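You operate a simulated robot arm through the tools that you are given. There is no shell and no other tool. Be economical: measure what you need, move in short steps, check, and stop when the job is done.

You are at the controls of a simulated two-armed robot. One attempt, no reset.

TASK
Pick up the pallet mallet with one hand, pass it to the other hand and put it on the top of the roll load. Set down upright: pallet mallet.

Only the result counts: the job must be done as asked and must still hold three seconds after the hand-in. Knocking over, shifting, dropping, spilling or breaking anything else fails it.

THE ROBOT
Two 7-joint arms with two-finger parallel grippers on one trunk, on a base that drives. Base frame: it is fixed to the floor where the robot stands at the start and does not move with it; the origin is under the middle of the robot, x ahead of it, y to its left, z up. Units: m, degrees, N and s.
The left shoulder is at the start at [0.053, 0.251, 1.027], the right one opposite. With the tool pointing down near the work surface each hand reaches from about 0.26 to 0.66 m from the robot's upright axis, wherever it stands, measured 20 degrees to its own side. Places, roughly: top of the roll load [0.1, 2.7, 0.9]. Payload 1.57 kg a hand.
Tool frame (each hand has its own): the origin (TCP) lies between the finger pads and is the grasp point; the fingertips stand 0.03 m ahead of it; z points along the fingers, y is the line along which they close. The gripper opens to 0.08 m. The fingers are 0.017 m wide and 0.012 m thick; the gripper's body (0.04 by 0.082 m) begins 0.08 m behind the TCP.
Orientation is that of the tool frame in the base frame, as a unit quaternion [w, x, y, z]. With the fingers straight down and closing along the base's y, the tool's x points along the base's -x, its y along +y and its z along -z.

THE INTERFACE
- The arms move only by the tool step_arm. It takes "left_motion", "right_motion" or both (then of equal length, played together; a hand with none holds still); each is a list of rows, each a list of 7 numbers: the shift along the base's x, y, z in units of 250 mm (1.0 is 250 mm), then the turn, a rotation vector about the base's x, y, z in units of 180 degrees (1.0 is 180 degrees), then the gripper command, from -1 (fully open) to 1 (shut), values between in proportion. In form: [[dx, dy, dz, ax, ay, az, gripper], ...]. A call has 1 to 10 rows; each row is the pose to reach, as a shift and turn from the pose commanded when the call began. A call with a number of a shift or a turn outside -1 to 1 is refused whole. Rows are played at 5 a second. More than 0.05 m and 8.6 degrees between two rows, or a gripper value outside its range, and nothing of the call is played. Where a pose cannot be reached the arm comes as near as it can. A force on the tool above 40 N (or 10 N above the force at the start of the call, whichever is more), or a blocked arm, ends the call early, and 0.2 s more pass. The fingers move at their own pace (about 0.045 m/s each) and stop on an object; they squeeze with about 37 N. The grip force told is the motor's: it shows also when the fingers shut on nothing. Time passes only in rows, and 0.2 s behind the last, so rows that repeat a pose let the fingers close. The reply holds the time, the measured pose of the TCP, the force on the tool along the base axes, the opening and the grip force, in the units named above and with some noise, with the torque about the TCP (base axes, N m) and any sound that the robot's microphone picked up, and new pictures: "views" is both (left out), scene, wrist or none (wrist: the cameras of the hands that moved).
- Cameras (640 x 400 px; columns grow to the right, rows downward): "scene" is now at [0.1113, 0.053, 1.2246]; the picture's right is [-0.45, -0.89, 0.02], its down [-0.67, 0.32, -0.67] and it looks along [0.59, -0.32, -0.74] (base axes); focal length 290 px, centre (320, 200). "left" rides on the left gripper at [0.072, 0.007, -0.122] in its tool frame; the picture's right is [-0.09, 1.00, 0.00], its down [-0.84, -0.08, -0.54] and it looks along [-0.54, -0.05, 0.84] (tool axes); focal length 238 px, centre (320, 200). "right" rides on the right gripper at [0.072, -0.006, -0.122] in its tool frame; the picture's right is [0.09, 1.00, 0.00], its down [-0.84, 0.08, -0.54] and it looks along [-0.54, 0.05, 0.84] (tool axes); focal length 238 px, centre (320, 200). There is no depth. A picture from a camera that has moved, and an enlarged one, comes with that camera's place and axes in the base frame and with its lens.
- lift_body(by): slides the trunk up (or, below 0, down) by that many m; the arms and the scene camera ride with it, the base frame stays. It gives what a move gives, with no picture.
- roll_base(legs): drives the robot by 1 to 6 legs, each [ahead, left, turn to the left] in m, m and degrees, along the robot's own axes; the way and the turn of a leg run together, so that a leg with both is an arc; at most 1.5 m and 180 degrees a leg. The arms and the cameras ride along, it lands a little off, and it stops where it bumps. It gives what a move gives, and a new picture of the scene camera.
- turn_head(pan, tilt): turns the head with the scene camera to pan (to the left, within 80 degrees either way) and tilt (down, from -29 to 69), counted from straight ahead of the robot. It gives what a move gives, and a new picture of the scene camera.
- close_up(camera, box): a new picture of the part [left, top, right, bottom] of that camera's present view, enlarged. It takes no simulated time.
- sign_off(): hands the job in; it is judged then, once.

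Go step by step. Nothing tells you exact positions but the pictures and the camera data: compare them with the known pose of the tool, close in by small moves and look again before you grip or let go. The budget is 120 turns and 260 pictures, counting those below and the enlarged ones. Unless the task says otherwise, let go and move clear before handing in, and close with one line.

The tools are called as name(argument=value, ...) on one line, values as JSON. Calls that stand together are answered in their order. step_arm: Moves the arms, as the interface text tells. Its arguments: {"type":"object","properties":{"left_motion":{"type":"array","items":{"type":"array","items":{"type":"number"}}},"right_motion":{"type":"array","items":{"type":"array","items":{"type":"number"}}},"views":{"type":"string","enum":["both","scene","wrist","none"]}},"required":[]} The other tools are called the same way: lift_body (by) slides the trunk up or down; roll_base (legs) drives the base; turn_head (pan, tilt) turns the head that bears the scene camera; close_up (camera, box) takes an enlarged picture of a part of a camera's view; sign_off () hands the job in.

At the start:

```text
t: 0.0
left_eef_pos: [0.4145, 0.0888, 0.9106]
left_orientation: [0.002, 0.0, 1.0, -0.012]
left_force: [0.7, 0.5, 0.1]
left_torque: [0.01, 0.01, 0.01]
left_opening: 0.0797
left_gripper_force: 0.1
right_eef_pos: [0.2885, -0.2982, 0.9259]
right_orientation: [0.004, 0.0, 1.0, -0.001]
right_force: [0.0, 1.1, 0.1]
right_torque: [-0.02, -0.01, -0.03]
right_opening: 0.08
right_gripper_force: 0.0
trunk travel left (down, up): [-0.2, 0.243]
robot x, y, heading: [0.008, 0.0623, -0.2]
head pan, tilt: [-26.8, 48.7]
```

scene: 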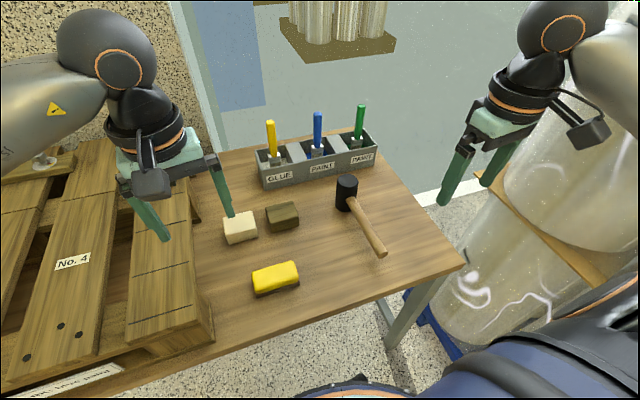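
right: 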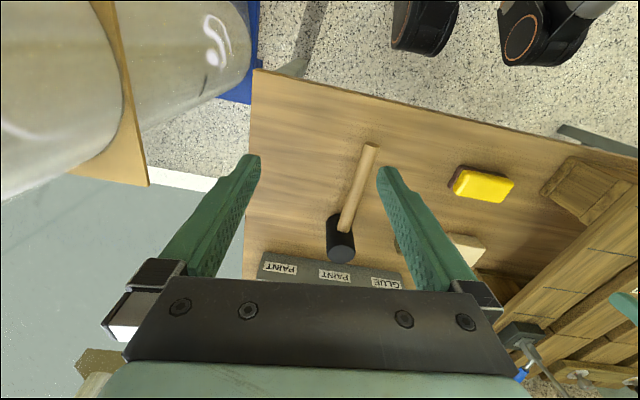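
left: 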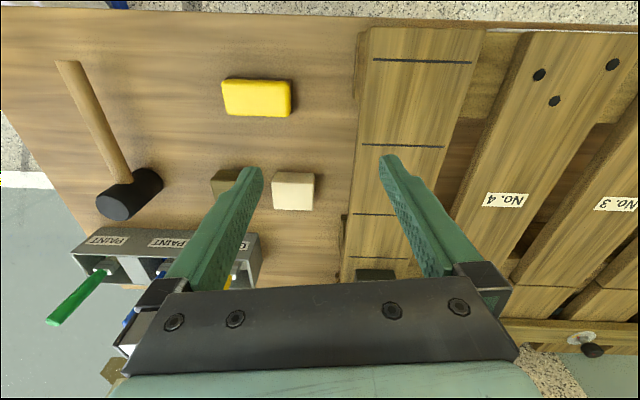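

The mallet lies on the table, right of centre, with its head away from the robot and its handle towards it. I'll take a closer look at the mallet first, to learn its exact pose.

close_up(camera="scene", box=[300, 150, 420, 270])

close_up(camera="right", box=[280, 120, 420, 290])

close_up(camera="left", box=[20, 40, 200, 240])

```text
3.33 times, centred on (360, 210) of scene
camera zoom: at [0.1113, 0.053, 1.2246], right [-0.45, -0.89, 0.02], down [-0.67, 0.32, -0.67], along [0.59, -0.32, -0.74], focal length 965 px, centre (187, 167)
```

zoom: 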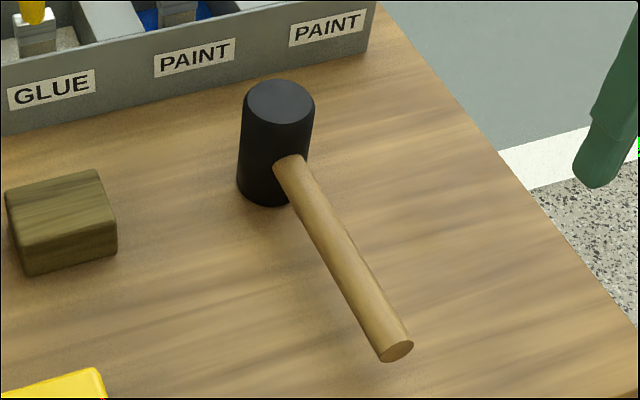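

```text
2.35 times, centred on (350, 205) of right
camera zoom: at [0.2149, -0.3029, 1.047], right [-0.09, 1.0, 0.0], down [0.83, 0.08, 0.55], along [0.54, 0.05, -0.84], focal length 561 px, centre (249, 188)
```

zoom: 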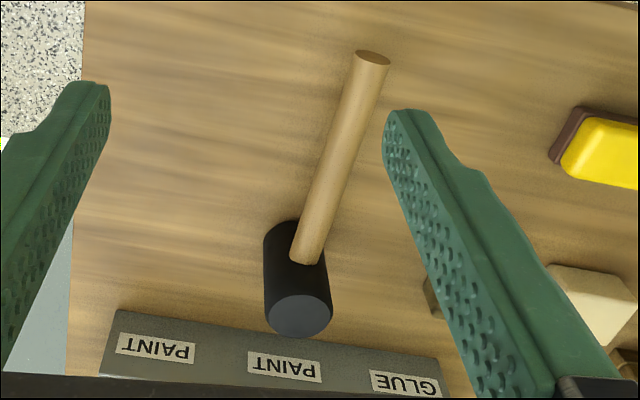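

```text
2.00 times, centred on (110, 140) of left
camera zoom: at [0.3423, 0.0971, 1.0322], right [0.09, 1.0, -0.03], down [0.83, -0.06, 0.55], along [0.55, -0.07, -0.83], focal length 477 px, centre (740, 320)
```

zoom: 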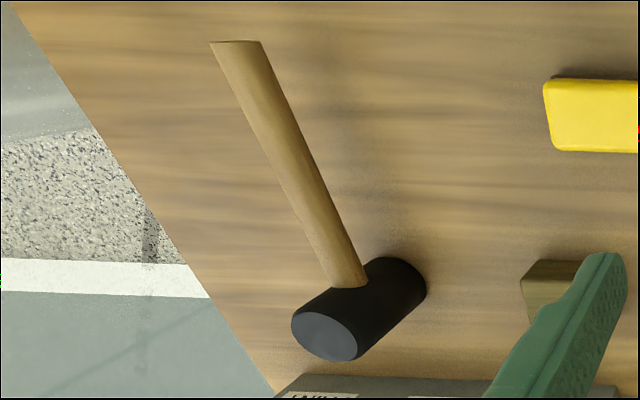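

The head stands upright on its face at about (0.514, -0.239), top at z 0.752. The handle is level at z 0.71 and runs towards the robot to (0.328, -0.216). The right hand will take the handle tilted back, so the left can later take the head from above. I move the right hand above the handle first.

step_arm(right_motion=[[0.104, 0.046, -0.084, -0.0017, -0.0278, -0.0062, -1], [0.207, 0.091, -0.168, -0.0034, -0.0555, -0.0125, -1], [0.311, 0.137, -0.252, -0.005, -0.0833, -0.0187, -1], [0.415, 0.182, -0.336, -0.0067, -0.111, -0.0249, -1], [0.518, 0.228, -0.42, -0.0084, -0.1388, -0.0312, -1], [0.622, 0.273, -0.504, -0.01, -0.1665, -0.0374, -1], [0.622, 0.273, -0.504, -0.01, -0.1665, -0.0374, -1]])

```text
t: 0.8
left_eef_pos: [0.4198, 0.0869, 0.9115]
left_orientation: [0.0, -0.003, 1.0, -0.008]
left_force: [0.0, 0.8, -0.4]
left_torque: [-0.01, 0.01, -0.02]
left_opening: 0.0799
left_gripper_force: 0.2
right_eef_pos: [0.3676, -0.2403, 0.8383]
right_orientation: [0.12, 0.057, 0.986, 0.098]
right_force: [0.6, -0.4, 0.1]
right_torque: [-0.03, -0.01, 0.03]
right_opening: 0.0799
right_gripper_force: 0.0
trunk travel left (down, up): [-0.2, 0.243]
robot x, y, heading: [0.0056, 0.0701, 0.6]
head pan, tilt: [-26.8, 48.7]
stopped in row 4 (right hand): the arm was blocked; the commanded pose is now the measured one
camera scene: at [0.1194, 0.0467, 1.2263], right [-0.45, -0.9, 0.01], down [-0.67, 0.32, -0.66], along [0.59, -0.3, -0.75], focal length 290 px, centre (320, 200)
camera right: at [0.2665, -0.2579, 0.9361], right [0.0, 0.98, 0.19], down [0.68, -0.14, 0.72], along [0.73, 0.13, -0.67], focal length 238 px, centre (320, 200)
```

scene: 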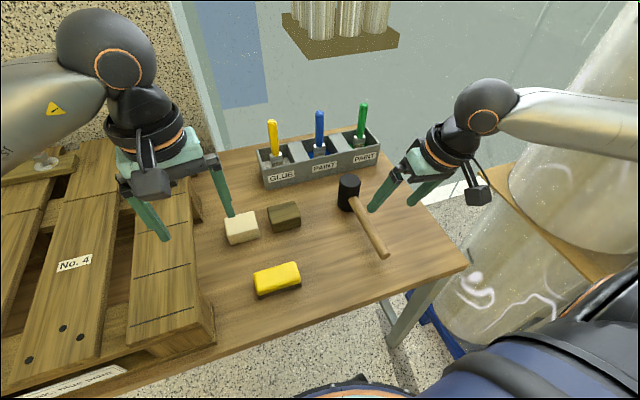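
right: 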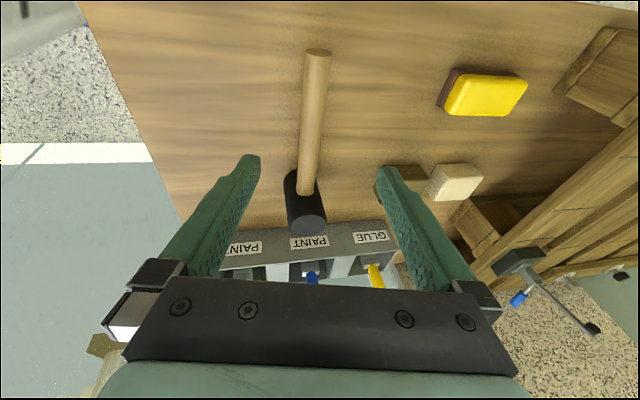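

The right arm was blocked partway, and its elbow may be near the rolls on the right. I turn the head to see.

turn_head(pan=-75, tilt=35)

```text
t: 2.0
left_eef_pos: [0.4211, 0.0882, 0.9076]
left_orientation: [-0.001, -0.002, 1.0, -0.008]
left_force: [-0.2, 0.8, 0.1]
left_torque: [0.02, 0.03, 0.0]
left_opening: 0.0801
left_gripper_force: 0.2
right_eef_pos: [0.3664, -0.2417, 0.837]
right_orientation: [0.12, 0.057, 0.987, 0.095]
right_force: [1.1, 0.3, -0.7]
right_torque: [-0.01, -0.01, 0.0]
right_opening: 0.08
right_gripper_force: 0.1
trunk travel left (down, up): [-0.2, 0.243]
robot x, y, heading: [0.0076, 0.0671, 0.1]
head pan, tilt: [-75.0, 35.0]
camera scene: at [0.0737, -0.0024, 1.2446], right [-0.96, -0.26, 0.01], down [-0.15, 0.54, -0.83], along [0.21, -0.8, -0.56], focal length 290 px, centre (320, 200)
```

scene: 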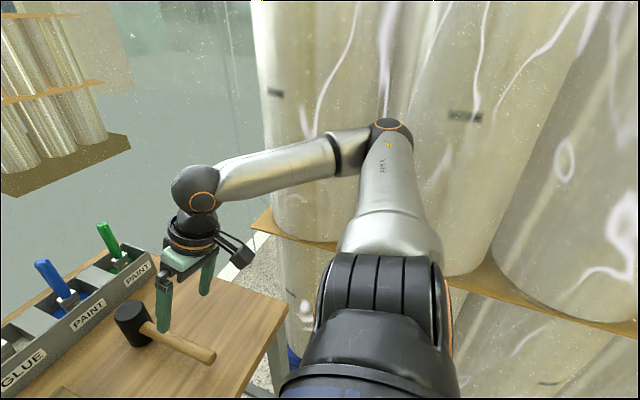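

The right elbow is up against the tall roll stack on the right, so I need more room. I'll check the left side before sidestepping that way.

turn_head(pan=75, tilt=35)

turn_head(pan=40, tilt=55)

```text
t: 4.3
left_eef_pos: [0.4204, 0.086, 0.9084]
left_orientation: [0.0, -0.002, 1.0, -0.008]
left_force: [0.0, 0.0, 1.0]
left_torque: [-0.01, -0.02, -0.01]
left_opening: 0.0798
left_gripper_force: 0.1
right_eef_pos: [0.3668, -0.2415, 0.8376]
right_orientation: [0.121, 0.057, 0.987, 0.094]
right_force: [-0.8, 0.0, -1.0]
right_torque: [0.01, 0.06, 0.01]
right_opening: 0.08
right_gripper_force: 0.0
trunk travel left (down, up): [-0.2, 0.243]
robot x, y, heading: [0.0045, 0.0681, 0.4]
head pan, tilt: [75.0, 35.0]
camera scene: at [0.073, 0.1677, 1.2416], right [0.97, -0.26, 0.0], down [-0.15, -0.57, -0.81], along [0.21, 0.78, -0.59], focal length 290 px, centre (320, 200)
```

scene: 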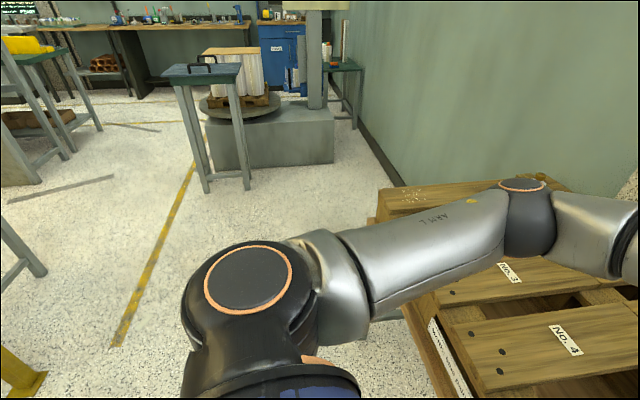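

```text
t: 5.3
left_eef_pos: [0.4218, 0.0865, 0.9084]
left_orientation: [-0.001, -0.003, 1.0, -0.01]
left_force: [0.2, 0.2, -0.6]
left_torque: [-0.01, 0.0, -0.02]
left_opening: 0.0802
left_gripper_force: 0.0
right_eef_pos: [0.3687, -0.2407, 0.8362]
right_orientation: [0.121, 0.056, 0.986, 0.096]
right_force: [0.3, 0.6, -0.4]
right_torque: [0.0, -0.02, 0.01]
right_opening: 0.0802
right_gripper_force: 0.1
trunk travel left (down, up): [-0.2, 0.243]
robot x, y, heading: [0.0077, 0.0663, 0.6]
head pan, tilt: [40.0, 55.0]
camera scene: at [0.1055, 0.1287, 1.214], right [0.65, -0.76, 0.01], down [-0.63, -0.54, -0.56], along [0.44, 0.36, -0.83], focal length 290 px, centre (320, 200)
```

scene: 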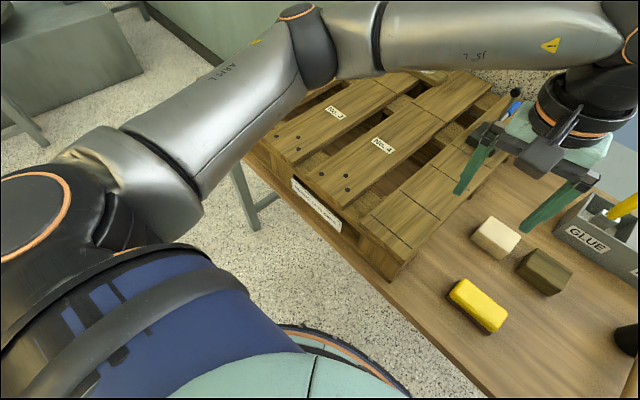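

The left is free. I sidestep 0.13 m to clear the right elbow from the rolls.

roll_base(legs=[[0.0, 0.13, 0]])

turn_head(pan=-75, tilt=35)

```text
t: 6.6
left_eef_pos: [0.4182, 0.2061, 0.9107]
left_orientation: [0.001, -0.002, 1.0, 0.0]
left_force: [0.3, 0.6, 0.1]
left_torque: [-0.02, 0.02, 0.01]
left_opening: 0.08
left_gripper_force: 0.2
right_eef_pos: [0.365, -0.121, 0.8328]
right_orientation: [0.121, 0.06, 0.986, 0.102]
right_force: [-1.2, -0.1, 0.4]
right_torque: [-0.05, -0.01, 0.01]
right_opening: 0.0799
right_gripper_force: 0.1
trunk travel left (down, up): [-0.2, 0.243]
robot x, y, heading: [0.0056, 0.1978, 0.1]
head pan, tilt: [40.0, 55.0]
camera scene: at [0.1027, 0.2425, 1.2152], right [0.65, -0.76, 0.0], down [-0.63, -0.53, -0.57], along [0.44, 0.37, -0.82], focal length 290 px, centre (320, 200)
```

scene: 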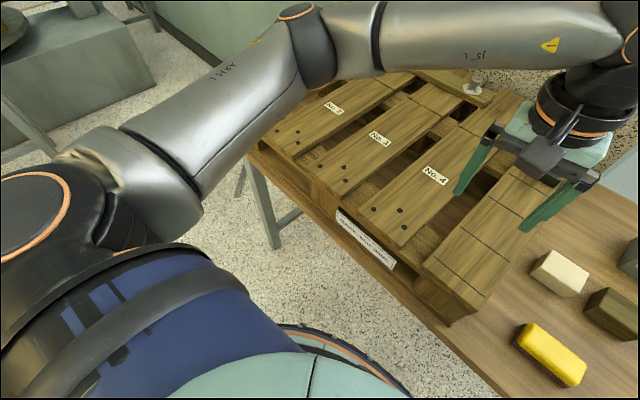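

```text
t: 8.6
left_eef_pos: [0.4204, 0.2064, 0.9082]
left_orientation: [0.001, -0.002, 1.0, 0.0]
left_force: [0.6, 0.8, 0.1]
left_torque: [0.01, 0.03, 0.03]
left_opening: 0.0802
left_gripper_force: 0.0
right_eef_pos: [0.3649, -0.1222, 0.8309]
right_orientation: [0.121, 0.059, 0.986, 0.103]
right_force: [-1.6, 1.1, -0.8]
right_torque: [-0.01, 0.0, 0.02]
right_opening: 0.0801
right_gripper_force: 0.0
trunk travel left (down, up): [-0.2, 0.243]
robot x, y, heading: [0.0065, 0.1963, 0.1]
head pan, tilt: [-75.0, 35.0]
camera scene: at [0.0708, 0.1106, 1.2435], right [-0.96, -0.26, 0.0], down [-0.15, 0.55, -0.82], along [0.22, -0.79, -0.57], focal length 290 px, centre (320, 200)
```

scene: 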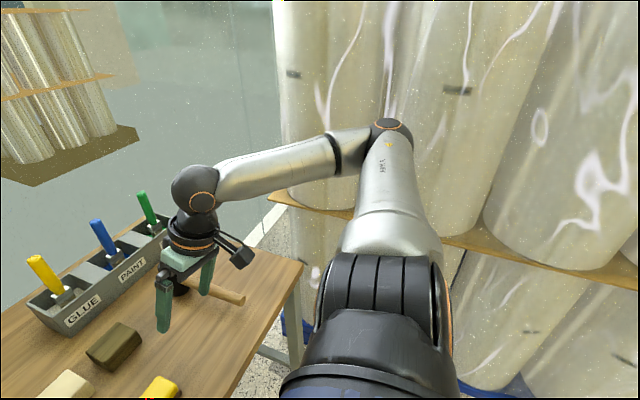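

The elbow is clear now. I move the right hand above the handle with the corrected tilt.

step_arm(right_motion=[[0.063, -0.086, -0.025, -0.0158, -0.0168, -0.0037, -1], [0.126, -0.173, -0.05, -0.0316, -0.0335, -0.0074, -1], [0.19, -0.259, -0.074, -0.0473, -0.0503, -0.011, -1], [0.253, -0.346, -0.099, -0.0631, -0.067, -0.0147, -1], [0.316, -0.432, -0.124, -0.0789, -0.0838, -0.0184, -1], [0.316, -0.432, -0.124, -0.0789, -0.0838, -0.0184, -1]])

```text
t: 10.0
left_eef_pos: [0.4183, 0.2056, 0.909]
left_orientation: [0.001, -0.002, 1.0, 0.001]
left_force: [0.4, 0.7, 0.0]
left_torque: [-0.01, 0.02, -0.01]
left_opening: 0.0799
left_gripper_force: 0.1
right_eef_pos: [0.4448, -0.2302, 0.8008]
right_orientation: [0.257, 0.057, 0.964, -0.017]
right_force: [-0.2, -0.9, -0.5]
right_torque: [0.01, 0.01, -0.01]
right_opening: 0.08
right_gripper_force: 0.1
trunk travel left (down, up): [-0.2, 0.243]
robot x, y, heading: [0.0097, 0.1945, -0.2]
head pan, tilt: [-75.0, 35.0]
camera scene: at [0.0708, 0.1106, 1.2435], right [-0.96, -0.26, 0.0], down [-0.15, 0.55, -0.82], along [0.21, -0.79, -0.57], focal length 290 px, centre (320, 200)
camera right: at [0.3225, -0.2216, 0.8697], right [0.04, 1.0, -0.05], down [0.46, 0.02, 0.89], along [0.89, -0.06, -0.46], focal length 238 px, centre (320, 200)
```

scene: 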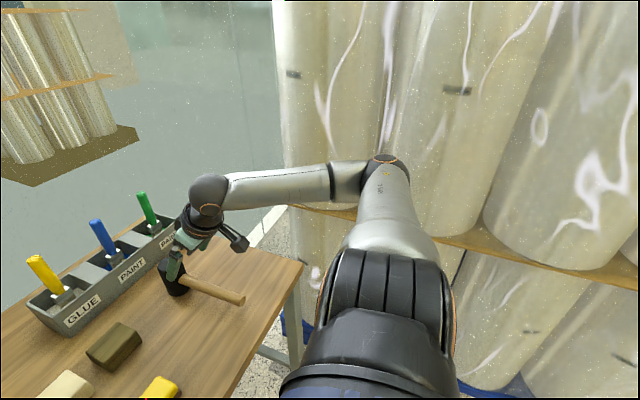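
right: 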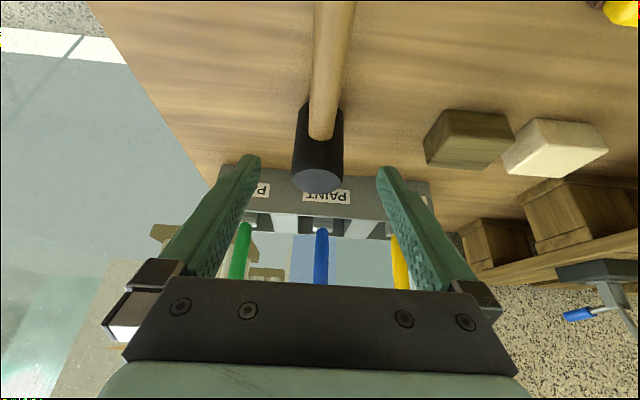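

Handle and head are centred between the fingers. I go down to the handle height.

step_arm(right_motion=[[0, 0, -0.12, 0, 0, 0, -1], [0, 0, -0.25, 0, 0, 0, -1], [0, 0, -0.37, 0, 0, 0, -1], [0, 0, -0.37, 0, 0, 0, -1]])

turn_head(pan=-45, tilt=45)

```text
t: 11.0
left_eef_pos: [0.4192, 0.2055, 0.9098]
left_orientation: [0.001, -0.002, 1.0, 0.0]
left_force: [-1.5, 0.2, -1.4]
left_torque: [-0.02, 0.03, 0.0]
left_opening: 0.0797
left_gripper_force: 0.0
right_eef_pos: [0.4444, -0.2283, 0.7087]
right_orientation: [0.258, 0.058, 0.964, -0.016]
right_force: [-0.2, -0.4, 0.6]
right_torque: [0.06, 0.0, 0.03]
right_opening: 0.0798
right_gripper_force: 0.1
trunk travel left (down, up): [-0.2, 0.243]
robot x, y, heading: [0.0061, 0.1972, 0.2]
head pan, tilt: [-75.0, 35.0]
camera scene: at [0.0708, 0.1106, 1.2435], right [-0.96, -0.26, 0.0], down [-0.15, 0.55, -0.82], along [0.21, -0.79, -0.57], focal length 290 px, centre (320, 200)
camera right: at [0.3219, -0.2202, 0.7784], right [0.04, 1.0, -0.05], down [0.46, 0.02, 0.89], along [0.89, -0.06, -0.46], focal length 238 px, centre (320, 200)
```

scene: 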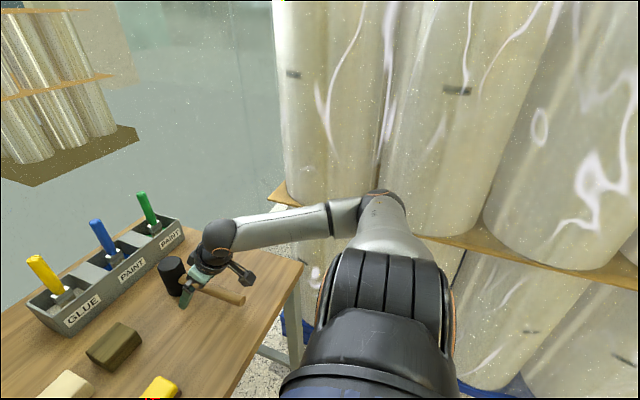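
right: 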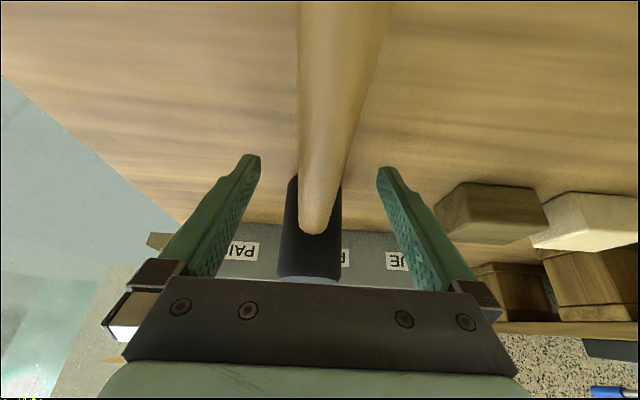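

```text
t: 11.9
left_eef_pos: [0.4188, 0.2044, 0.9102]
left_orientation: [0.001, -0.002, 1.0, 0.0]
left_force: [-0.1, -0.5, 0.0]
left_torque: [0.01, 0.0, 0.01]
left_opening: 0.0802
left_gripper_force: 0.1
right_eef_pos: [0.4445, -0.228, 0.7092]
right_orientation: [0.258, 0.057, 0.964, -0.015]
right_force: [0.5, 0.0, 1.2]
right_torque: [0.0, 0.0, -0.02]
right_opening: 0.0799
right_gripper_force: 0.0
trunk travel left (down, up): [-0.2, 0.243]
robot x, y, heading: [0.0072, 0.1998, 0.0]
head pan, tilt: [-45.0, 45.0]
camera scene: at [0.1053, 0.1383, 1.2287], right [-0.7, -0.71, 0.0], down [-0.5, 0.5, -0.71], along [0.5, -0.5, -0.71], focal length 290 px, centre (320, 200)
```

scene: 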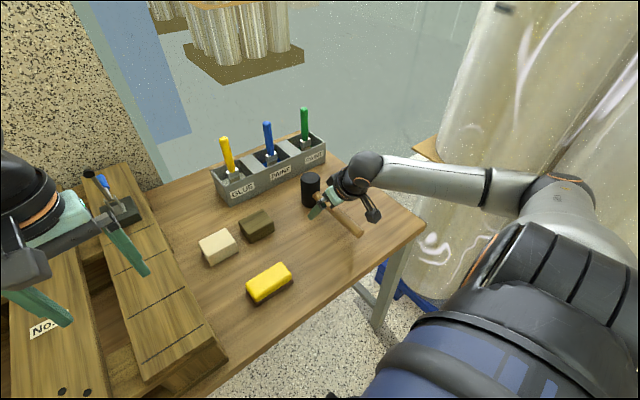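

The handle lies centred between the pads. I close the right gripper.

step_arm(right_motion=[[0, 0, 0, 0, 0, 0, 0], [0, 0, 0, 0, 0, 0, 1], [0, 0, 0, 0, 0, 0, 1], [0, 0, 0, 0, 0, 0, 1], [0, 0, 0, 0, 0, 0, 1], [0, 0, 0, 0, 0, 0, 1]], views="wrist")

step_arm(right_motion=[[0, 0, 0.04, 0, 0, 0, 1], [0, 0, 0.12, 0, 0, 0, 1], [0, 0, 0.12, 0, 0, 0, 1]])

```text
t: 13.3
left_eef_pos: [0.417, 0.2049, 0.9099]
left_orientation: [0.0, -0.002, 1.0, 0.0]
left_force: [-0.7, 0.1, 0.2]
left_torque: [-0.04, 0.03, 0.03]
left_opening: 0.08
left_gripper_force: 0.1
right_eef_pos: [0.4439, -0.2295, 0.709]
right_orientation: [0.258, 0.058, 0.964, -0.016]
right_force: [-1.3, -0.6, 0.0]
right_torque: [0.01, -0.05, -0.15]
right_opening: 0.0234
right_gripper_force: 36.5
trunk travel left (down, up): [-0.2, 0.243]
robot x, y, heading: [0.0096, 0.1957, 0.0]
head pan, tilt: [-45.0, 45.0]
camera right: at [0.3218, -0.2204, 0.7788], right [0.04, 1.0, -0.05], down [0.46, 0.02, 0.89], along [0.89, -0.06, -0.46], focal length 238 px, centre (320, 200)
```

right: 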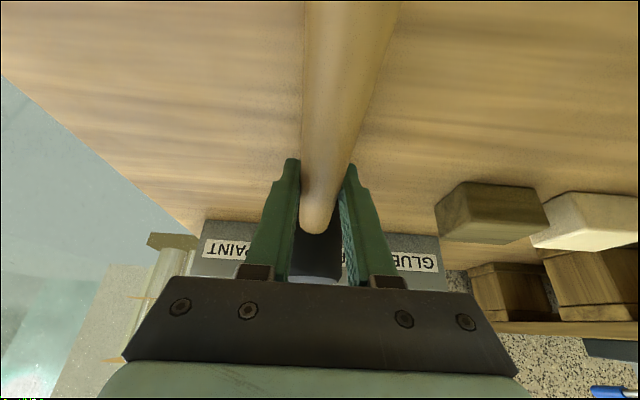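

```text
t: 14.1
left_eef_pos: [0.4184, 0.2053, 0.9088]
left_orientation: [-0.001, -0.002, 1.0, 0.0]
left_force: [1.2, 0.3, -0.7]
left_torque: [0.01, 0.01, -0.02]
left_opening: 0.0799
left_gripper_force: 0.1
right_eef_pos: [0.4453, -0.2276, 0.7391]
right_orientation: [0.258, 0.057, 0.964, -0.016]
right_force: [0.1, -0.2, -3.8]
right_torque: [0.04, 0.26, -0.03]
right_opening: 0.0234
right_gripper_force: 35.6
trunk travel left (down, up): [-0.2, 0.243]
robot x, y, heading: [0.0067, 0.197, 0.2]
head pan, tilt: [-45.0, 45.0]
camera scene: at [0.1056, 0.1381, 1.2286], right [-0.7, -0.71, 0.0], down [-0.5, 0.5, -0.71], along [0.5, -0.5, -0.71], focal length 290 px, centre (320, 200)
camera right: at [0.3227, -0.2203, 0.8076], right [0.04, 1.0, -0.05], down [0.46, 0.02, 0.89], along [0.89, -0.06, -0.46], focal length 238 px, centre (320, 200)
```

scene: 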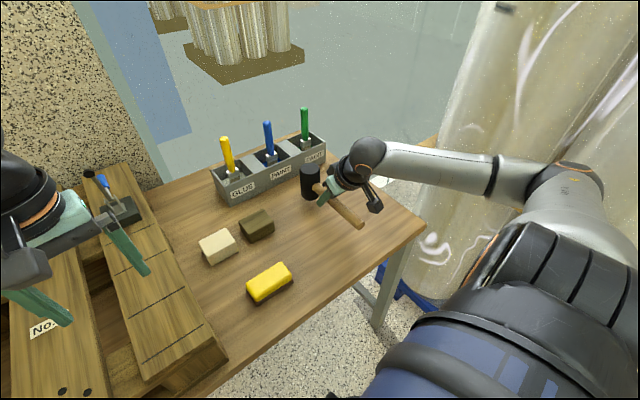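
right: 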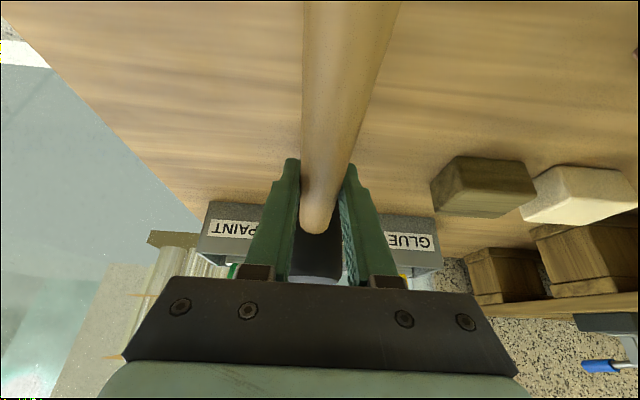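

The mallet is firmly held; its weight is about 0.4 kg. I lift it and carry it towards the middle while turning its head to the left, and the left hand rises and turns to come from above.

step_arm(right_motion=[[0, 0, 0.168, 0, 0, 0, 1], [0, 0, 0.336, 0, 0, 0, 1], [0, 0, 0.504, 0, 0, 0, 1], [0, 0, 0.672, 0, 0, 0.0467, 1], [0, 0, 0.84, 0, 0, 0.0933, 1], [0, 0.16, 0.84, 0, 0, 0.14, 1], [0, 0.32, 0.84, 0, 0, 0.1867, 1], [0, 0.48, 0.84, 0, 0, 0.2333, 1], [0, 0.64, 0.84, 0, 0, 0.28, 1], [0, 0.8, 0.84, 0, 0, 0.3267, 1]], left_motion=[[0, 0.08, 0.068, 0, 0, -0.0467, -1], [0, 0.16, 0.136, 0, 0, -0.0933, -1], [0, 0.24, 0.204, 0, 0, -0.14, -1], [0, 0.32, 0.272, 0, 0, -0.1867, -1], [0, 0.4, 0.34, 0, 0, -0.2333, -1], [0, 0.48, 0.408, 0, 0, -0.28, -1], [0, 0.56, 0.476, 0, 0, -0.3267, -1], [0, 0.64, 0.544, 0, 0, -0.3733, -1], [0, 0.72, 0.612, 0, 0, -0.42, -1], [0, 0.8, 0.68, 0, 0, -0.4667, -1]])

```text
t: 16.3
left_eef_pos: [0.3075, 0.3257, 1.0373]
left_orientation: [0.001, 0.667, 0.745, 0.0]
left_force: [-0.5, -0.6, -0.5]
left_torque: [-0.01, -0.01, 0.01]
left_opening: 0.0799
left_gripper_force: 0.1
left hand out of reach, approached as far as the arm can: row 8, 9, 10
right_eef_pos: [0.4459, -0.0281, 0.9493]
right_orientation: [0.233, -0.425, 0.867, 0.114]
right_force: [0.2, 0.7, -4.0]
right_torque: [-0.21, 0.16, -0.05]
right_opening: 0.0235
right_gripper_force: 35.4
trunk travel left (down, up): [-0.2, 0.243]
robot x, y, heading: [0.0101, 0.1963, 0.2]
head pan, tilt: [-45.0, 45.0]
camera scene: at [0.1057, 0.1384, 1.2286], right [-0.7, -0.71, 0.0], down [-0.5, 0.5, -0.71], along [0.5, -0.5, -0.71], focal length 290 px, centre (320, 200)
camera right: at [0.3754, -0.1295, 1.0179], right [-0.84, 0.55, -0.05], down [0.22, 0.41, 0.89], along [0.51, 0.73, -0.46], focal length 238 px, centre (320, 200)
camera left: at [0.3069, 0.3966, 1.1592], right [1.0, 0.02, 0.0], down [0.02, -0.84, 0.54], along [0.01, -0.54, -0.84], focal length 238 px, centre (320, 200)
```

scene: 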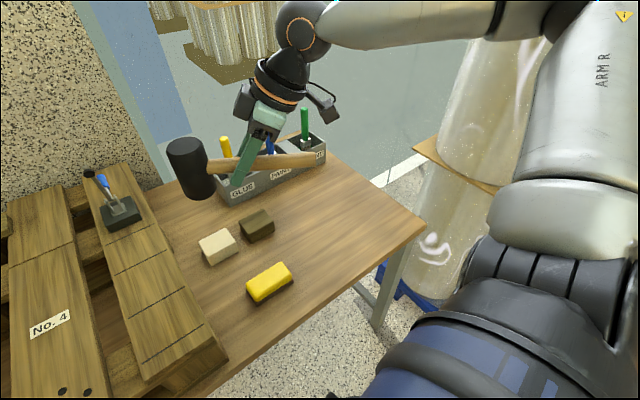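
right: 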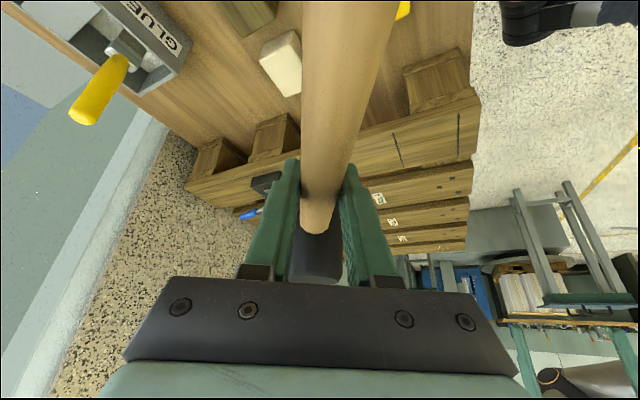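
left: 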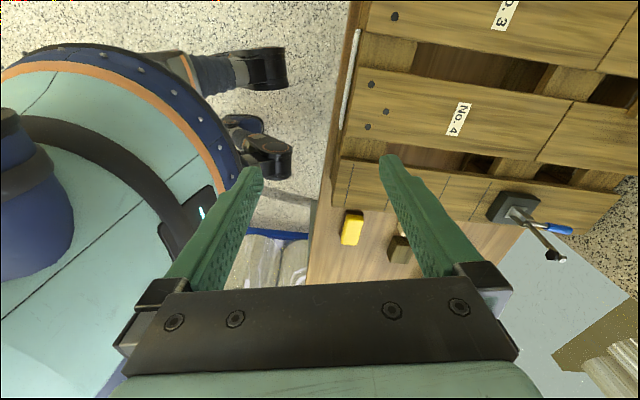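

Both hands are fine and the mallet is level. I bring it lower, to the middle, with the head pointing left.

step_arm(right_motion=[[-0.029, 0.126, -0.063, 0, 0, 0.028, 1], [-0.058, 0.253, -0.126, 0, 0, 0.056, 1], [-0.086, 0.379, -0.19, 0, 0, 0.084, 1], [-0.115, 0.506, -0.253, 0, 0, 0.112, 1], [-0.144, 0.632, -0.316, 0, 0, 0.14, 1], [-0.144, 0.632, -0.316, 0, 0, 0.14, 1]], views="none")

turn_head(pan=0, tilt=40)

close_up(camera="left", box=[0, 0, 640, 400])

```text
t: 17.7
left_eef_pos: [0.3085, 0.3241, 1.038]
left_orientation: [0.002, 0.666, 0.746, -0.001]
left_force: [-0.1, 0.1, 0.6]
left_torque: [-0.03, 0.01, 0.0]
left_opening: 0.0799
left_gripper_force: 0.1
right_eef_pos: [0.4107, 0.1293, 0.8675]
right_orientation: [0.202, -0.603, 0.755, 0.16]
right_force: [0.5, 0.2, -3.3]
right_torque: [-0.25, 0.08, 0.0]
right_opening: 0.0235
right_gripper_force: 35.5
trunk travel left (down, up): [-0.2, 0.243]
robot x, y, heading: [0.0095, 0.1939, 0.4]
head pan, tilt: [-45.0, 45.0]
```

```text
t: 18.9
left_eef_pos: [0.3084, 0.3252, 1.0373]
left_orientation: [0.002, 0.666, 0.746, 0.001]
left_force: [-0.2, -1.1, -0.2]
left_torque: [0.02, 0.0, 0.01]
left_opening: 0.0799
left_gripper_force: 0.0
right_eef_pos: [0.4113, 0.1297, 0.8682]
right_orientation: [0.202, -0.603, 0.755, 0.161]
right_force: [0.0, -0.4, -3.7]
right_torque: [-0.25, 0.06, 0.05]
right_opening: 0.0237
right_gripper_force: 35.5
trunk travel left (down, up): [-0.2, 0.243]
robot x, y, heading: [0.0125, 0.1957, 0.1]
head pan, tilt: [0.0, 40.0]
camera scene: at [0.1329, 0.1959, 1.2359], right [0.0, -1.0, 0.0], down [-0.64, 0.0, -0.77], along [0.77, 0.0, -0.64], focal length 290 px, centre (320, 200)
```

scene: 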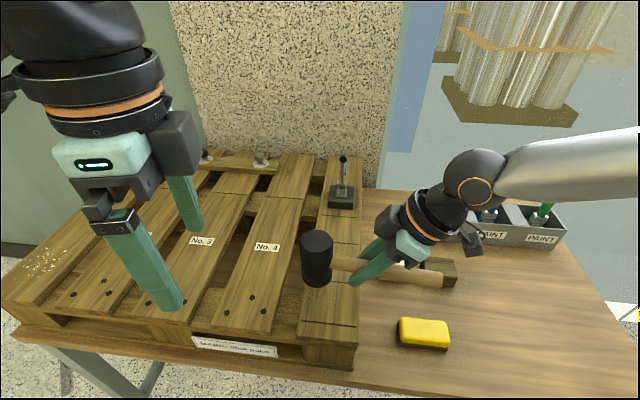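

```text
1.00 times, centred on (320, 200) of left
camera zoom: at [0.307, 0.3964, 1.1592], right [1.0, 0.02, 0.0], down [0.02, -0.84, 0.54], along [0.01, -0.54, -0.84], focal length 238 px, centre (320, 200)
```

zoom: 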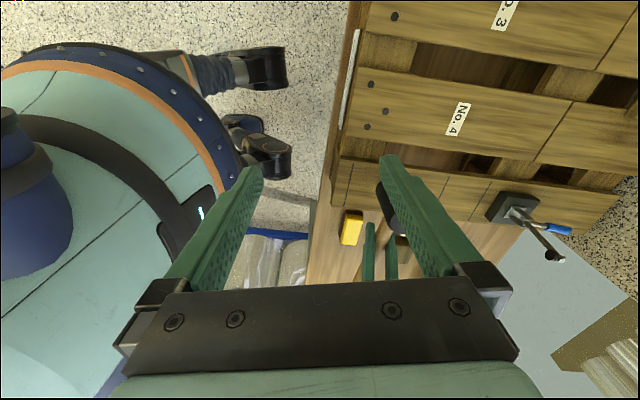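

The head is at about (0.424, 0.199), top at z 0.913. I bring the left hand above it.

step_arm(left_motion=[[0.093, -0.1, -0.014, 0, 0, 0, -1], [0.186, -0.2, -0.027, 0, 0, 0, -1], [0.278, -0.302, -0.041, 0, 0, 0, -1], [0.371, -0.403, -0.054, 0, 0, 0, -1], [0.464, -0.504, -0.068, 0, 0, 0, -1], [0.464, -0.504, -0.068, 0, 0, 0, -1]])

```text
t: 20.2
left_eef_pos: [0.3589, 0.1969, 1.0066]
left_orientation: [0.001, 0.667, 0.745, 0.0]
left_force: [0.4, -0.8, 0.2]
left_torque: [0.0, 0.0, 0.0]
left_opening: 0.0801
left_gripper_force: 0.0
left hand out of reach, approached as far as the arm can: row 1, 2, 3, 4, 5, 6
right_eef_pos: [0.4118, 0.1281, 0.8674]
right_orientation: [0.202, -0.603, 0.754, 0.162]
right_force: [0.8, -1.4, -3.5]
right_torque: [-0.25, 0.04, -0.01]
right_opening: 0.0235
right_gripper_force: 35.7
trunk travel left (down, up): [-0.2, 0.243]
robot x, y, heading: [0.0068, 0.194, -0.0]
head pan, tilt: [0.0, 40.0]
camera scene: at [0.1329, 0.196, 1.2359], right [0.0, -1.0, 0.0], down [-0.64, 0.0, -0.77], along [0.77, 0.0, -0.64], focal length 290 px, centre (320, 200)
camera left: at [0.3583, 0.2681, 1.1287], right [1.0, 0.02, 0.0], down [0.02, -0.84, 0.54], along [0.01, -0.54, -0.84], focal length 238 px, centre (320, 200)
```

scene: 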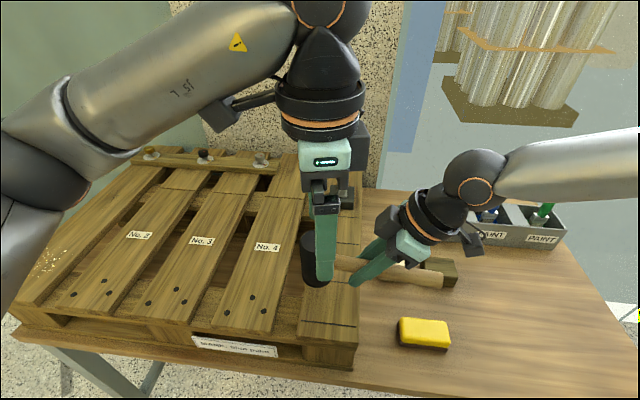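
left: 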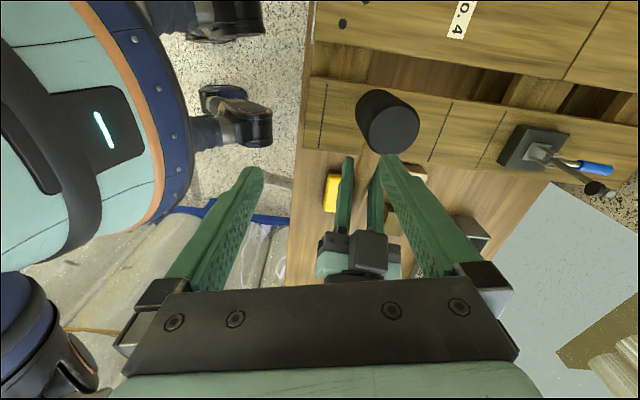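

The left hand can't reach that far forward at this height. I bring the mallet 5 cm closer to the robot.

step_arm(right_motion=[[-0.05, 0, 0, 0, 0, 0, 1], [-0.1, 0, 0, 0, 0, 0, 1], [-0.15, 0, 0, 0, 0, 0, 1], [-0.2, 0, 0, 0, 0, 0, 1], [-0.2, 0, 0, 0, 0, 0, 1]], left_motion=[[0, 0, 0, 0, 0, 0, -1], [0, 0, 0, 0, 0, 0, -1], [0, 0, 0, 0, 0, 0, -1], [0, 0, 0, 0, 0, 0, -1], [0, 0, 0, 0, 0, 0, -1]])

```text
t: 21.4
left_eef_pos: [0.3598, 0.197, 1.0074]
left_orientation: [0.001, 0.666, 0.746, 0.0]
left_force: [-0.2, 0.0, -0.7]
left_torque: [0.05, 0.01, 0.01]
left_opening: 0.0797
left_gripper_force: 0.1
right_eef_pos: [0.3594, 0.1285, 0.8687]
right_orientation: [0.203, -0.602, 0.755, 0.161]
right_force: [0.3, 0.5, -3.9]
right_torque: [-0.25, 0.08, -0.02]
right_opening: 0.0232
right_gripper_force: 36.3
trunk travel left (down, up): [-0.2, 0.243]
robot x, y, heading: [0.008, 0.1937, 0.3]
head pan, tilt: [0.0, 40.0]
camera scene: at [0.1328, 0.1959, 1.2359], right [0.0, -1.0, 0.0], down [-0.64, 0.0, -0.77], along [0.77, 0.0, -0.64], focal length 290 px, centre (320, 200)
camera right: at [0.3382, 0.0063, 0.9378], right [-0.99, 0.14, -0.05], down [0.03, 0.46, 0.89], along [0.15, 0.88, -0.46], focal length 238 px, centre (320, 200)
camera left: at [0.3582, 0.2684, 1.1288], right [1.0, 0.02, 0.0], down [0.02, -0.84, 0.54], along [0.01, -0.54, -0.84], focal length 238 px, centre (320, 200)
```

scene: 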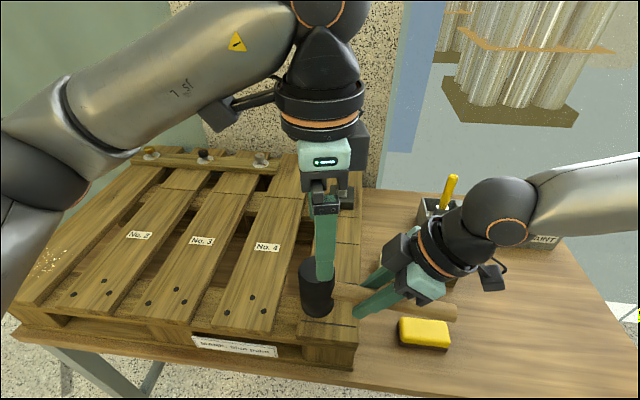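
right: 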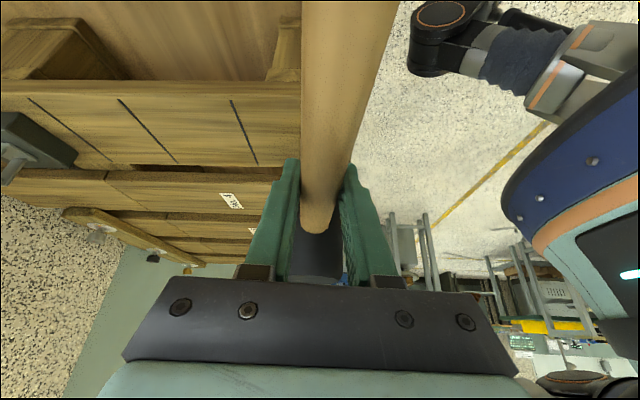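
left: 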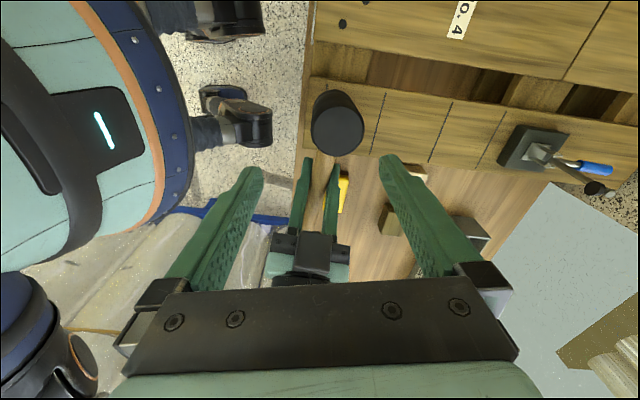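

The head is at about (0.376, 0.201). I lower the left hand over it, stopping partway for a look.

step_arm(left_motion=[[0.064, 0.014, -0.1, 0, 0, 0, -1], [0.064, 0.014, -0.2, 0, 0, 0, -1], [0.064, 0.014, -0.2, 0, 0, 0, -1]])

```text
t: 22.2
left_eef_pos: [0.3648, 0.1992, 0.9782]
left_orientation: [0.0, 0.667, 0.745, 0.0]
left_force: [0.3, -0.7, -0.5]
left_torque: [-0.02, 0.0, -0.01]
left_opening: 0.0801
left_gripper_force: 0.1
left hand out of reach, approached as far as the arm can: row 1, 2, 3
right_eef_pos: [0.3596, 0.1284, 0.8691]
right_orientation: [0.202, -0.602, 0.755, 0.161]
right_force: [-0.3, 0.5, -4.0]
right_torque: [-0.24, 0.12, 0.03]
right_opening: 0.0234
right_gripper_force: 35.6
trunk travel left (down, up): [-0.2, 0.243]
robot x, y, heading: [0.0077, 0.1951, -0.1]
head pan, tilt: [0.0, 40.0]
camera scene: at [0.1329, 0.1959, 1.2359], right [0.0, -1.0, 0.0], down [-0.64, 0.0, -0.77], along [0.77, 0.0, -0.64], focal length 290 px, centre (320, 200)
camera left: at [0.3629, 0.2703, 1.0992], right [1.0, 0.02, 0.0], down [0.02, -0.84, 0.54], along [0.01, -0.54, -0.84], focal length 238 px, centre (320, 200)
```

scene: 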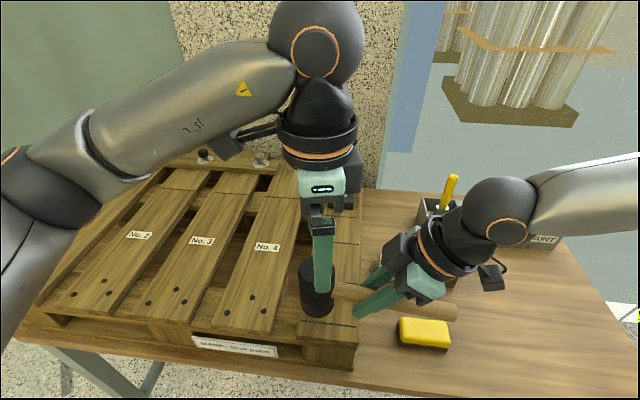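
left: 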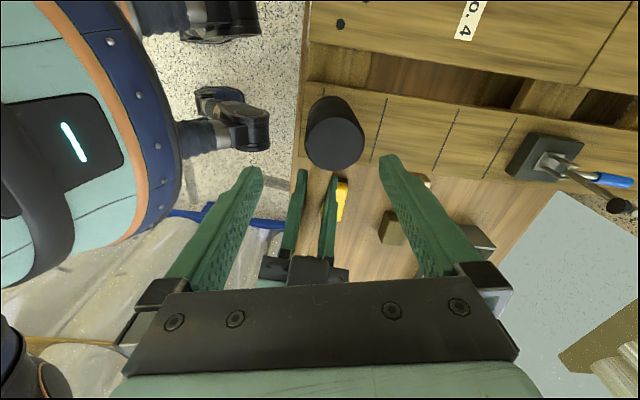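

The left arm is at its limit this high above its shoulder. I raise the trunk by 0.12 m and then bring the hands down relative to it.

lift_body(by=0.12)

step_arm(right_motion=[[0, 0, -0.16, 0, 0, 0, 1], [0, 0, -0.32, 0, 0, 0, 1], [0, 0, -0.48, 0, 0, 0, 1], [0, 0, -0.48, 0, 0, 0, 1]], left_motion=[[0.022, 0.004, -0.1, 0, 0, 0, -1], [0.044, 0.008, -0.2, 0, 0, 0, -1], [0.044, 0.008, -0.3, 0, 0, 0, -1], [0.044, 0.008, -0.3, 0, 0, 0, -1]])

```text
t: 23.8
left_eef_pos: [0.3643, 0.1997, 1.0973]
left_orientation: [0.0, 0.667, 0.745, 0.0]
left_force: [0.5, -0.6, -1.3]
left_torque: [0.0, 0.01, 0.01]
left_opening: 0.0797
left_gripper_force: 0.0
right_eef_pos: [0.3588, 0.1283, 0.9877]
right_orientation: [0.203, -0.602, 0.755, 0.162]
right_force: [-0.4, 0.5, -3.5]
right_torque: [-0.23, 0.07, -0.01]
right_opening: 0.0236
right_gripper_force: 35.8
trunk travel left (down, up): [-0.32, 0.123]
robot x, y, heading: [0.0038, 0.1958, 0.2]
head pan, tilt: [0.0, 40.0]
```

```text
t: 24.8
left_eef_pos: [0.3652, 0.201, 1.0456]
left_orientation: [0.002, 0.664, 0.747, 0.001]
left_force: [-0.2, 0.3, -0.3]
left_torque: [0.0, -0.03, -0.01]
left_opening: 0.0798
left_gripper_force: 0.0
left hand out of reach, approached as far as the arm can: row 2, 3, 4
right_eef_pos: [0.359, 0.1294, 0.8687]
right_orientation: [0.202, -0.602, 0.755, 0.161]
right_force: [-0.9, -0.6, -3.8]
right_torque: [-0.27, 0.06, 0.01]
right_opening: 0.0236
right_gripper_force: 35.6
trunk travel left (down, up): [-0.32, 0.123]
robot x, y, heading: [0.01, 0.1935, 0.3]
head pan, tilt: [0.0, 40.0]
camera scene: at [0.1328, 0.1959, 1.3559], right [0.0, -1.0, 0.0], down [-0.64, 0.0, -0.77], along [0.77, 0.0, -0.64], focal length 290 px, centre (320, 200)
camera right: at [0.3382, 0.0067, 0.9384], right [-0.99, 0.14, -0.05], down [0.03, 0.46, 0.89], along [0.15, 0.88, -0.46], focal length 238 px, centre (320, 200)
camera left: at [0.3644, 0.2717, 1.1665], right [1.0, 0.02, 0.0], down [0.02, -0.84, 0.54], along [0.01, -0.54, -0.84], focal length 238 px, centre (320, 200)
```

scene: 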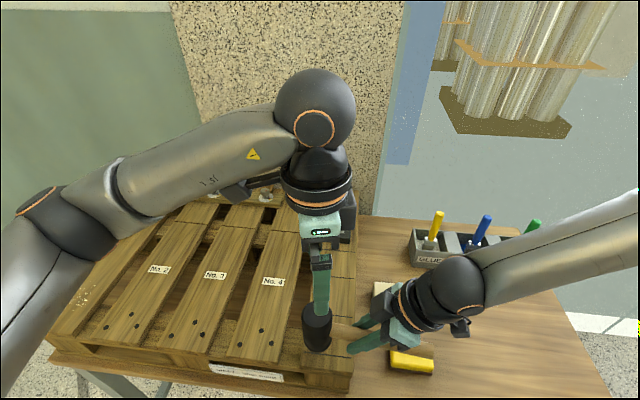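
right: 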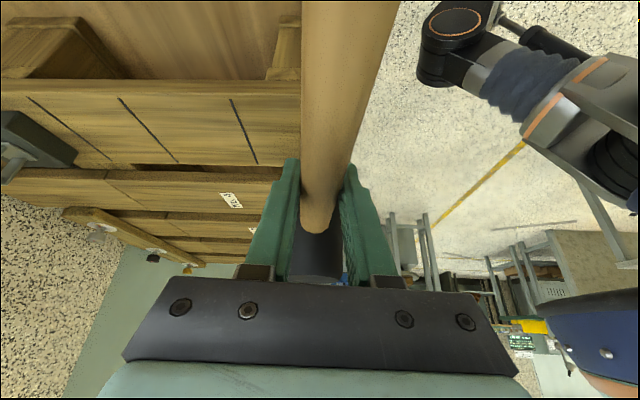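
left: 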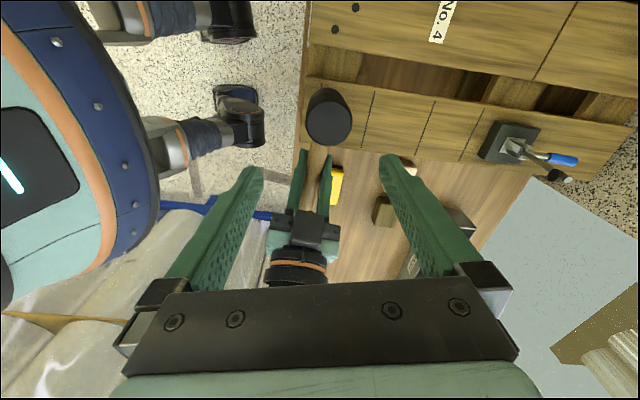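

The left wrist orientation seems to be the limiting factor. I turn the mallet 20° further with the right hand and turn the left hand back by 20°.

step_arm(right_motion=[[0, 0, 0, 0, 0, 0.028, 1], [0, 0, 0, 0, 0, 0.056, 1], [0, 0, 0, 0, 0, 0.083, 1], [0, 0, 0, 0, 0, 0.111, 1], [0, 0, 0, 0, 0, 0.111, 1]], left_motion=[[-0.014, 0, 0, 0, 0, 0.028, -1], [-0.028, 0, 0, 0, 0, 0.056, -1], [-0.042, -0.004, -0.05, 0, 0, 0.083, -1], [-0.056, -0.008, -0.1, 0, 0, 0.111, -1], [-0.056, -0.008, -0.1, 0, 0, 0.111, -1]])

```text
t: 25.9
left_eef_pos: [0.3536, 0.1989, 1.0202]
left_orientation: [0.001, 0.527, 0.85, 0.0]
left_force: [0.5, 0.7, 0.4]
left_torque: [0.0, 0.01, 0.01]
left_opening: 0.0801
left_gripper_force: 0.0
right_eef_pos: [0.357, 0.1237, 0.8732]
right_orientation: [-0.171, 0.724, -0.639, -0.193]
right_force: [0.4, 0.0, -3.7]
right_torque: [-0.2, 0.0, 0.01]
right_opening: 0.0235
right_gripper_force: 35.6
right hand out of reach, approached as far as the arm can: row 3, 4, 5
trunk travel left (down, up): [-0.32, 0.123]
robot x, y, heading: [0.0076, 0.1948, 0.1]
head pan, tilt: [0.0, 40.0]
camera scene: at [0.1328, 0.1959, 1.3559], right [0.0, -1.0, 0.0], down [-0.64, 0.0, -0.77], along [0.77, 0.0, -0.64], focal length 290 px, centre (320, 200)
camera right: at [0.3794, 0.0024, 0.9419], right [-0.98, -0.2, -0.05], down [-0.13, 0.44, 0.89], along [-0.16, 0.87, -0.46], focal length 238 px, centre (320, 200)
camera left: at [0.3274, 0.2655, 1.1414], right [0.93, 0.36, 0.0], down [0.3, -0.78, 0.54], along [0.2, -0.51, -0.84], focal length 238 px, centre (320, 200)
```

scene: 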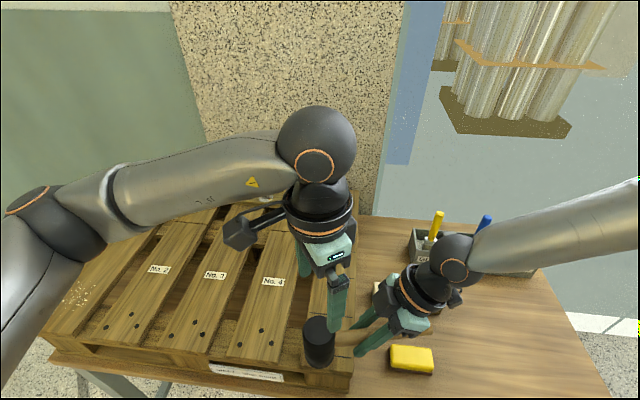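
right: 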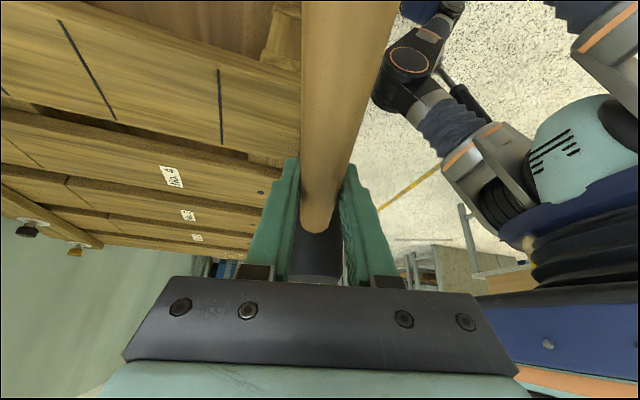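
left: 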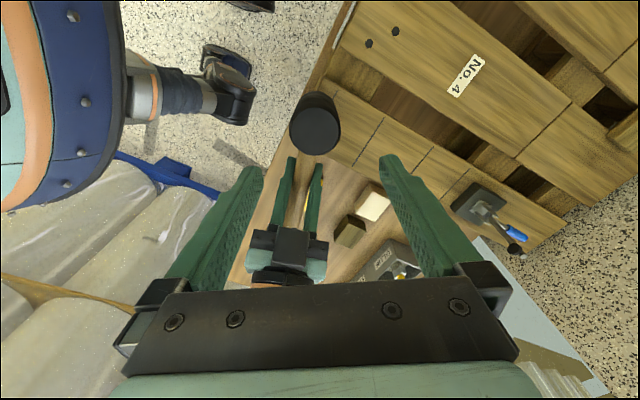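

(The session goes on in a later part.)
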